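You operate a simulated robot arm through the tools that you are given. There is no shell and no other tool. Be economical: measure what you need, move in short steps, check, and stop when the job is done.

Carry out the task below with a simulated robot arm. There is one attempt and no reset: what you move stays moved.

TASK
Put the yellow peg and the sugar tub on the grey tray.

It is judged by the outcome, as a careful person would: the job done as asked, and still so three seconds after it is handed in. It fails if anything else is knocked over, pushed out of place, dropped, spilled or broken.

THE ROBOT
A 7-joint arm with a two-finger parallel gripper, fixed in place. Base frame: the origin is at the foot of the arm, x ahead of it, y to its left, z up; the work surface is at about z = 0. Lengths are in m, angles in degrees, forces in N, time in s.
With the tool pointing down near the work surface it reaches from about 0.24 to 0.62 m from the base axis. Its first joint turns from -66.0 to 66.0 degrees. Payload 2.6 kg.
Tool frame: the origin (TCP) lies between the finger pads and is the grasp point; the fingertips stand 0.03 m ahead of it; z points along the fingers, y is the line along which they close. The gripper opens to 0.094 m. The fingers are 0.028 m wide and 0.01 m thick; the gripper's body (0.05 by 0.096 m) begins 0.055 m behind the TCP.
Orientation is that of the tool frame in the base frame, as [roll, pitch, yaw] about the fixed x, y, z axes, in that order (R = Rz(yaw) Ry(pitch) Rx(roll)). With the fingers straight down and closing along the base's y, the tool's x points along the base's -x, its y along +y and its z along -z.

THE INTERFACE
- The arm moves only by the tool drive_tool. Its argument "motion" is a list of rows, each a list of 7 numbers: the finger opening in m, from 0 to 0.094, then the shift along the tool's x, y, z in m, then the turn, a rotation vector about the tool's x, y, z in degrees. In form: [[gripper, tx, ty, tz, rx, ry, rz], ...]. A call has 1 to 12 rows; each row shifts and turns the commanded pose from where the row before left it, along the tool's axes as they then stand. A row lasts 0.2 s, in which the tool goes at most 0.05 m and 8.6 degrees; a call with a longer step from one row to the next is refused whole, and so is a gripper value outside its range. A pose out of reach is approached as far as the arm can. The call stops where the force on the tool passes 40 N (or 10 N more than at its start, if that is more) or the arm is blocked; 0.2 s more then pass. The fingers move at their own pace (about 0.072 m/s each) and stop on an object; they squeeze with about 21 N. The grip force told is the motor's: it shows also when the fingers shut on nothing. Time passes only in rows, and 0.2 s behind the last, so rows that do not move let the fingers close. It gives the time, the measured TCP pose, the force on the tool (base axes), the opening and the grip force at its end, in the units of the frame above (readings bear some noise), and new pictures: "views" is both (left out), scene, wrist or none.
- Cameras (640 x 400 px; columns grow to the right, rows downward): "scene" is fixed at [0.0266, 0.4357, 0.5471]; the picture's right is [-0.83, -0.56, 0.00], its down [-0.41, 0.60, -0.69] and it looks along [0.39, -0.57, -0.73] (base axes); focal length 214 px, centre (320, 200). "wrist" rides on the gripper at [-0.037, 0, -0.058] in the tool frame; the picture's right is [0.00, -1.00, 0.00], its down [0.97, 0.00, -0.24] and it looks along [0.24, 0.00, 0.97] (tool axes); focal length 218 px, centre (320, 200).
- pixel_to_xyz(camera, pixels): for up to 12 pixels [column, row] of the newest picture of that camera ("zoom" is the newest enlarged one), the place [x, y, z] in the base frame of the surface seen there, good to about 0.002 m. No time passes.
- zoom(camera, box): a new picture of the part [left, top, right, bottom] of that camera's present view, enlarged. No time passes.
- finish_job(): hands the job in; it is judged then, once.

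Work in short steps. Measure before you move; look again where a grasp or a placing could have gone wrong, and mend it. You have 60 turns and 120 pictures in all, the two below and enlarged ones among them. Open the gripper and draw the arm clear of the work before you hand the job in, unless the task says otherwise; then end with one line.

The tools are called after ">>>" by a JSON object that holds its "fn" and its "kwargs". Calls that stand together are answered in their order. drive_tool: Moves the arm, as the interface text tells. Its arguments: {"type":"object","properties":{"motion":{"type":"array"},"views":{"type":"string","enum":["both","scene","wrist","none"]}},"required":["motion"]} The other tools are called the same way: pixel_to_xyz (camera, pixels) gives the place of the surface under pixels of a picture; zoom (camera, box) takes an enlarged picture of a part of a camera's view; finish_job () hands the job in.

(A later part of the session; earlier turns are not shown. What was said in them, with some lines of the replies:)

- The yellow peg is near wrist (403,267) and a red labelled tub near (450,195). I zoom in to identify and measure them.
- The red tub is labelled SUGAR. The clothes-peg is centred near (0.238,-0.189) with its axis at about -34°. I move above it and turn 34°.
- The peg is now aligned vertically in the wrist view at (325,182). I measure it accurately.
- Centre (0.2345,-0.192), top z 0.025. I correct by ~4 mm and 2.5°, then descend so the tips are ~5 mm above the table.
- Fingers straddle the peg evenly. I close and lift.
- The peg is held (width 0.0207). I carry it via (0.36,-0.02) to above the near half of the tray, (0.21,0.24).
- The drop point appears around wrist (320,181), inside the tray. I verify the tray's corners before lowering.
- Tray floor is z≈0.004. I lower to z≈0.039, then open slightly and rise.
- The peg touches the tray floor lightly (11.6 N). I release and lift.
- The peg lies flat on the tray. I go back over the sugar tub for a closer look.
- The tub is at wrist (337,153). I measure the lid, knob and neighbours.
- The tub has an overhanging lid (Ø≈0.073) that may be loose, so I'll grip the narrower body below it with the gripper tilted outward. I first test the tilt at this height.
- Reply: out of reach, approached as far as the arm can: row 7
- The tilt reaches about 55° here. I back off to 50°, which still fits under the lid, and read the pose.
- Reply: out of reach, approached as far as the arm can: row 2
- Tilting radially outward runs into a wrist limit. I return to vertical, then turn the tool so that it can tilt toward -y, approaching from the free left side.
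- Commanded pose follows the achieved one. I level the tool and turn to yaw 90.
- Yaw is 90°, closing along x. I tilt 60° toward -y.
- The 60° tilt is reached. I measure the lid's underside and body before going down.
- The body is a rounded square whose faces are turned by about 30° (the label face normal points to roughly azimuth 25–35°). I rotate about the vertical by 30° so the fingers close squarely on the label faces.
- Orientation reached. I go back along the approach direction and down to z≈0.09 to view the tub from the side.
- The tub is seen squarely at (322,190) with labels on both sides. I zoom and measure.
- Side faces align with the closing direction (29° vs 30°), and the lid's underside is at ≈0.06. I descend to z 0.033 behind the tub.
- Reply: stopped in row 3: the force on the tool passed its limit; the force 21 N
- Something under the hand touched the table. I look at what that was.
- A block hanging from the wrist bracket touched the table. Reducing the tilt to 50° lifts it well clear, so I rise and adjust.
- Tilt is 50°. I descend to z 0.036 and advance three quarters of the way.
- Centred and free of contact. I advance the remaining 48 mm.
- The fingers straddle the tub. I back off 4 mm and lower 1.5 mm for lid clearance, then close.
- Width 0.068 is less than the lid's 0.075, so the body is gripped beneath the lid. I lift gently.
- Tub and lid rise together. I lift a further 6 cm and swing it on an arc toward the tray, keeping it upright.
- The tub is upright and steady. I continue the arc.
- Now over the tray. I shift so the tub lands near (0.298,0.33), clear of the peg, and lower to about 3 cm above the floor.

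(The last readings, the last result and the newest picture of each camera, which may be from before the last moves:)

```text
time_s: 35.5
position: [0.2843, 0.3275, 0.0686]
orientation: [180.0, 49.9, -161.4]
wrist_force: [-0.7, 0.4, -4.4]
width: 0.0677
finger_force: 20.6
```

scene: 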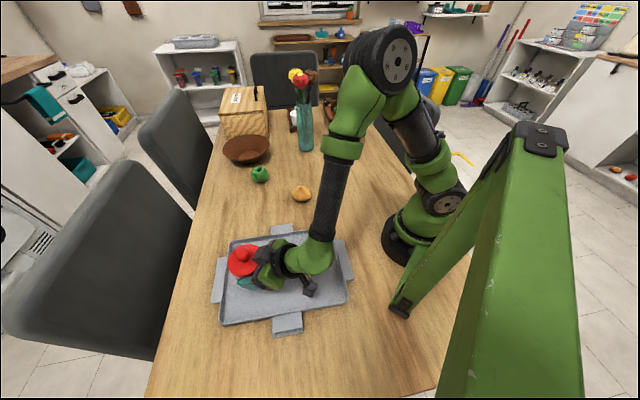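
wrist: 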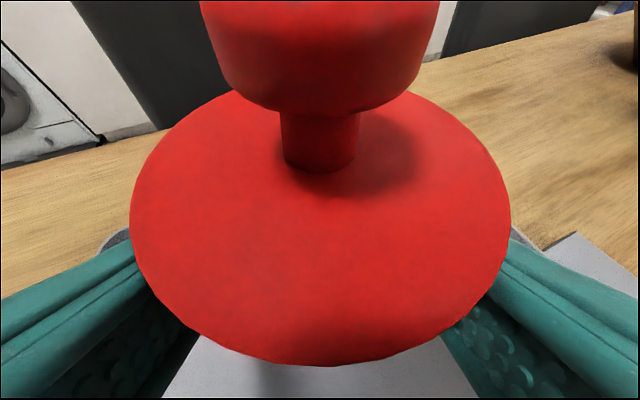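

I check the hanging block near scene (308,290) against the peg and the rim.

>>> {"fn": "zoom", "kwargs": {"camera": "scene", "box": [210, 220, 360, 340]}}

>>> {"fn": "pixel_to_xyz", "kwargs": {"camera": "scene", "pixels": [[309, 295], [311, 287], [305, 292], [243, 256], [229, 262], [258, 262]]}}

```text
3.33 times, centred on (285, 280) of scene
```

zoom: 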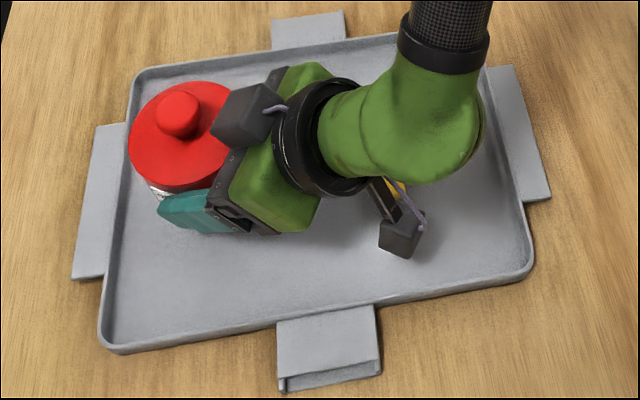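

```text
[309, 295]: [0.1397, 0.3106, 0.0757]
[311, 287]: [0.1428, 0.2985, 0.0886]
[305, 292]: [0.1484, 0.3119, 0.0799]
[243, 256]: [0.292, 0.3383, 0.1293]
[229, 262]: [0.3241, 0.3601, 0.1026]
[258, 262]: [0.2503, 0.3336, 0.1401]
```

The block will end ≈35 mm high, clear of the peg and rim. I lower to contact.

>>> {"fn": "drive_tool", "kwargs": {"motion": [[0.05, 0.0092, 0, 0.0077, 0, 0, 0], [0.05, 0.0077, 0, 0.0064, 0, 0, 0], [0.05, 0.0023, 0, 0.0019, 0, 0, 0], [0.05, 0.0011, 0, 0.001, 0, 0, 0], [0.05, 0, 0, 0, 0, 0, 0]]}}

```text
time_s: 36.7
position: [0.2856, 0.3242, 0.0392]
orientation: [-179.9, 49.9, -161.4]
wrist_force: [0.2, 0.4, -3.0]
width: 0.0676
finger_force: 21.2
```

scene: 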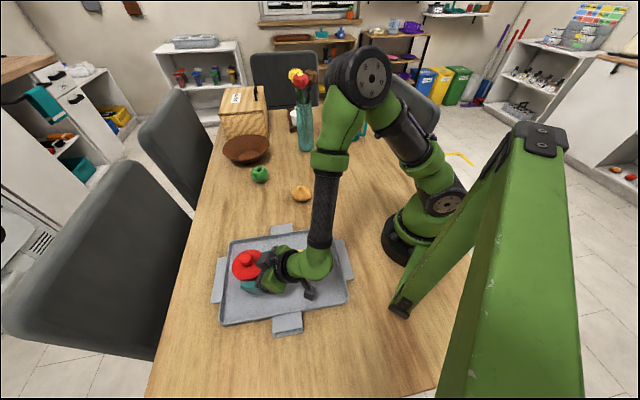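
wrist: 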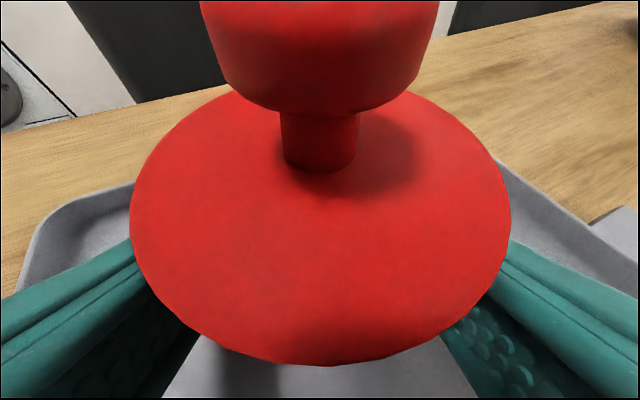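

The tool still carries the weight (-3 N). I lower in 1.5 mm steps.

>>> {"fn": "drive_tool", "kwargs": {"motion": [[0.05, 0.0012, 0, 0.001, 0, 0, 0], [0.05, 0, 0, 0, 0, 0, 0]], "views": "none"}}

>>> {"fn": "drive_tool", "kwargs": {"motion": [[0.05, 0.0012, 0, 0.001, 0, 0, 0], [0.05, 0, 0, 0, 0, 0, 0]], "views": "none"}}

```text
time_s: 37.3
position: [0.287, 0.3259, 0.0384]
orientation: [180.0, 50.1, -161.4]
wrist_force: [-5.2, -4.9, 17.2]
width: 0.068
finger_force: 21.1
```

```text
time_s: 37.9
position: [0.2873, 0.326, 0.0383]
orientation: [-180.0, 50.1, -161.5]
wrist_force: [-3.4, -2.8, 16.3]
width: 0.0677
finger_force: 20.5
```

Contact is made at z≈0.038. I ease up slightly, open, and view.

>>> {"fn": "drive_tool", "kwargs": {"motion": [[0.05, -0.0012, 0, -0.001, 0, 0, 0], [0.07, 0, 0, 0, 0, 0, 0], [0.08, 0, 0, 0, 0, 0, 0], [0.09, 0, 0, 0, 0, 0, 0], [0.09, 0, 0, 0, 0, 0, 0]]}}

```text
time_s: 39.1
position: [0.2863, 0.3257, 0.0386]
orientation: [180.0, 49.8, -161.4]
wrist_force: [1.1, 1.0, 0.0]
width: 0.0899
finger_force: 0.0
```

scene: 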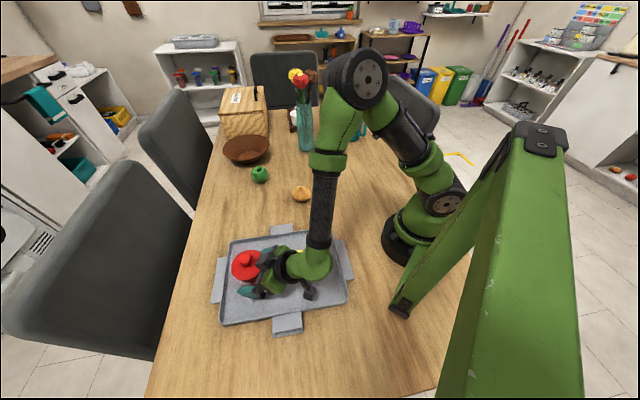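
wrist: 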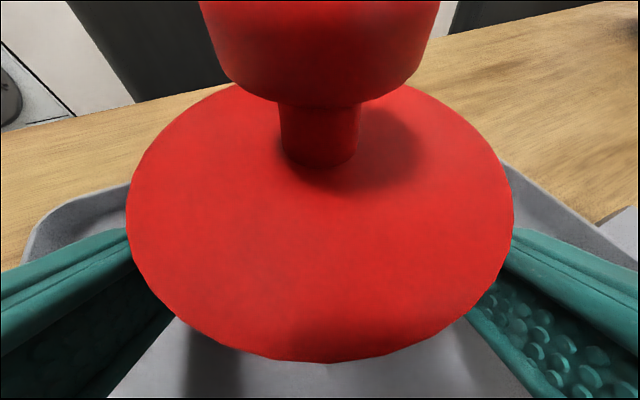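

Released and standing. I retreat straight back along the fingers.

>>> {"fn": "drive_tool", "kwargs": {"motion": [[0.094, 0, 0, -0.015, 0, 0, 0], [0.094, 0, 0, -0.025, 0, 0, 0], [0.094, 0, 0, -0.03, 0, 0, 0], [0.094, -0.023, 0, -0.0193, 0, 0, 0], [0.094, -0.03, 0, -0.0253, 0, 0, 0], [0.094, -0.03, 0, -0.0253, 0, 0, 0], [0.094, 0, 0, 0, 0, 0, 0]]}}

```text
time_s: 40.7
position: [0.2329, 0.3098, 0.1922]
orientation: [-180.0, 49.9, -161.4]
wrist_force: [0.1, 0.3, -0.3]
width: 0.094
finger_force: 0.0
```

scene: 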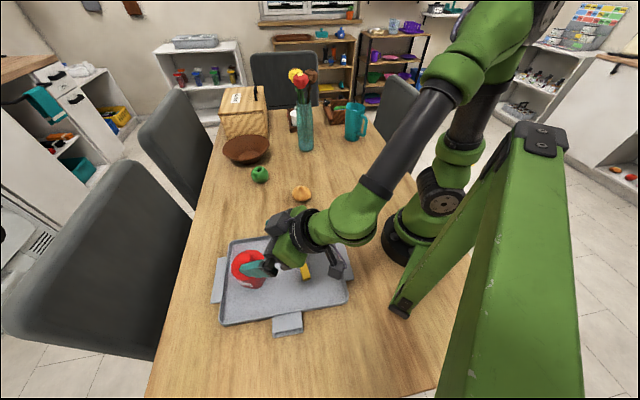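
wrist: 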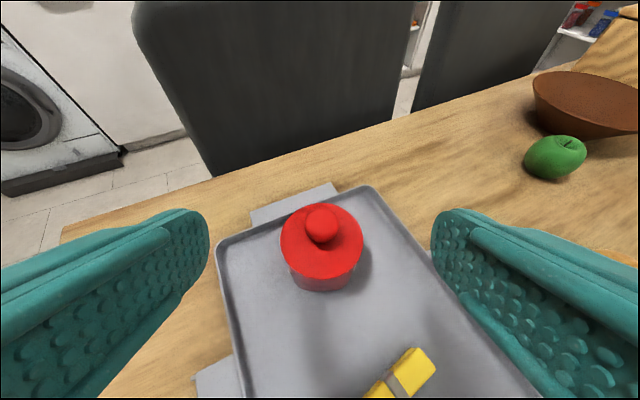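

Both items rest on the tray. I straighten the tool, rise and move the arm clear.

>>> {"fn": "drive_tool", "kwargs": {"motion": [[0.094, -0.03, 0, -0.0253, 0, 0, 0], [0.094, -0.03, 0, -0.0253, 0, 0, 0], [0.094, 0, 0, 0, 0, 8.4, 0], [0.094, 0, 0, 0, 0, 8.4, 0], [0.094, 0, 0, 0, 0, 8.4, 0], [0.094, 0, 0, 0, 0, 8.4, 0], [0.094, 0, 0, 0, 0, 8.4, 0], [0.094, 0, 0, 0, 0, 7.9, 0], [0.094, -0.03, -0.038, 0, 0, 0, 0], [0.094, -0.03, -0.038, 0, 0, 0, 0], [0.094, -0.03, -0.038, 0, 0, 0, 0], [0.094, -0.03, -0.038, 0, 0, 0, 0]]}}

>>> {"fn": "drive_tool", "kwargs": {"motion": [[0.094, 0, -0.045, 0, 0, 0, 0], [0.094, 0, -0.045, 0, 0, 0, 0], [0.094, 0, -0.045, 0, 0, 0, 0], [0.094, 0, 0, 0, 0, 0, 0]]}}

>>> {"fn": "zoom", "kwargs": {"camera": "scene", "box": [190, 100, 400, 340]}}

```text
time_s: 43.3
position: [0.399, 0.2025, 0.2709]
orientation: [-180.0, 0.0, -161.3]
wrist_force: [0.7, 0.8, -0.8]
width: 0.094
finger_force: 0.1
```

scene: 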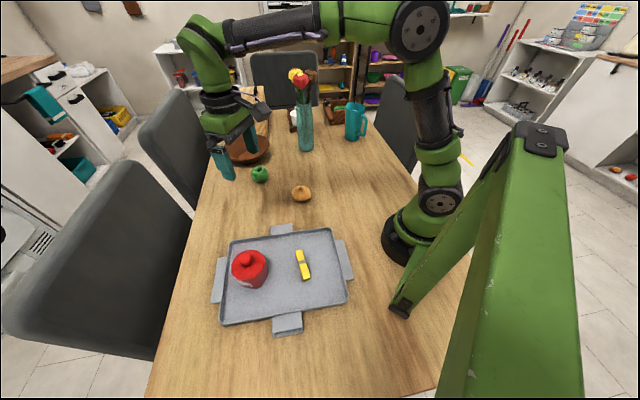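
wrist: 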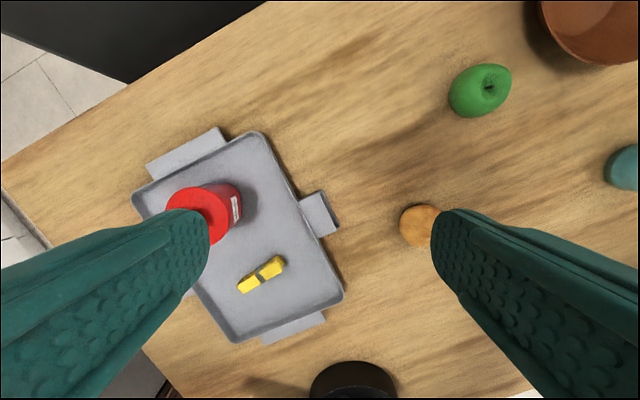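

```text
time_s: 44.3
position: [0.4398, 0.0719, 0.2692]
orientation: [-180.0, 0.0, -161.4]
wrist_force: [0.2, 0.1, -0.8]
width: 0.0941
finger_force: 0.0
```

scene: 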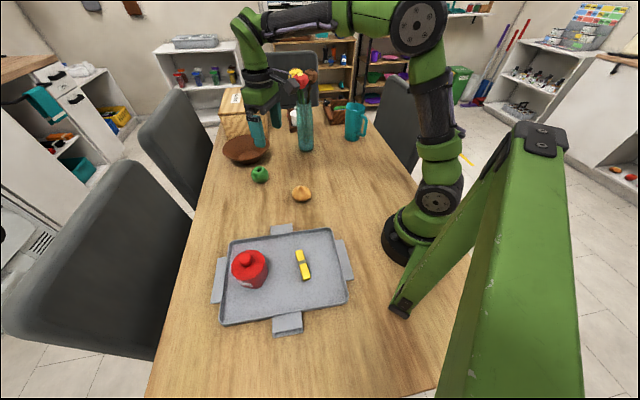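
wrist: 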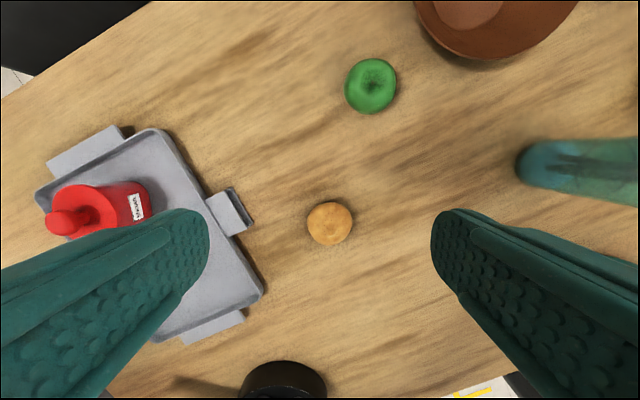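

```text
1.67 times, centred on (295, 220) of scene
```

zoom: 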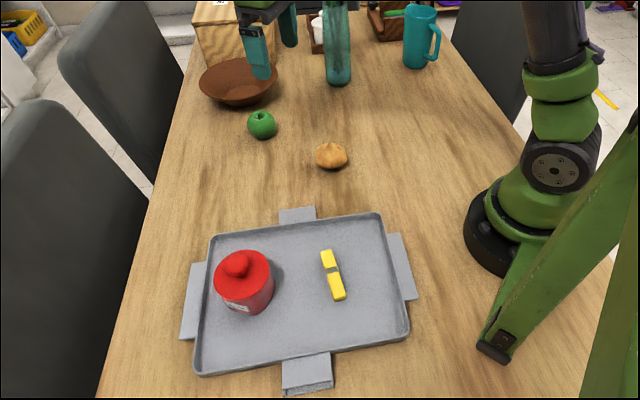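

Peg and sugar tub (lid on) stand on the tray, and everything else is unmoved. The gripper is open and clear, so I hand it in.

>>> {"fn": "finish_job", "kwargs": {}}

```text
The job is handed in.
```

The yellow peg and the sugar tub, with its lid on, are on the grey tray; nothing else looked disturbed in the last pictures, and the job is handed in.
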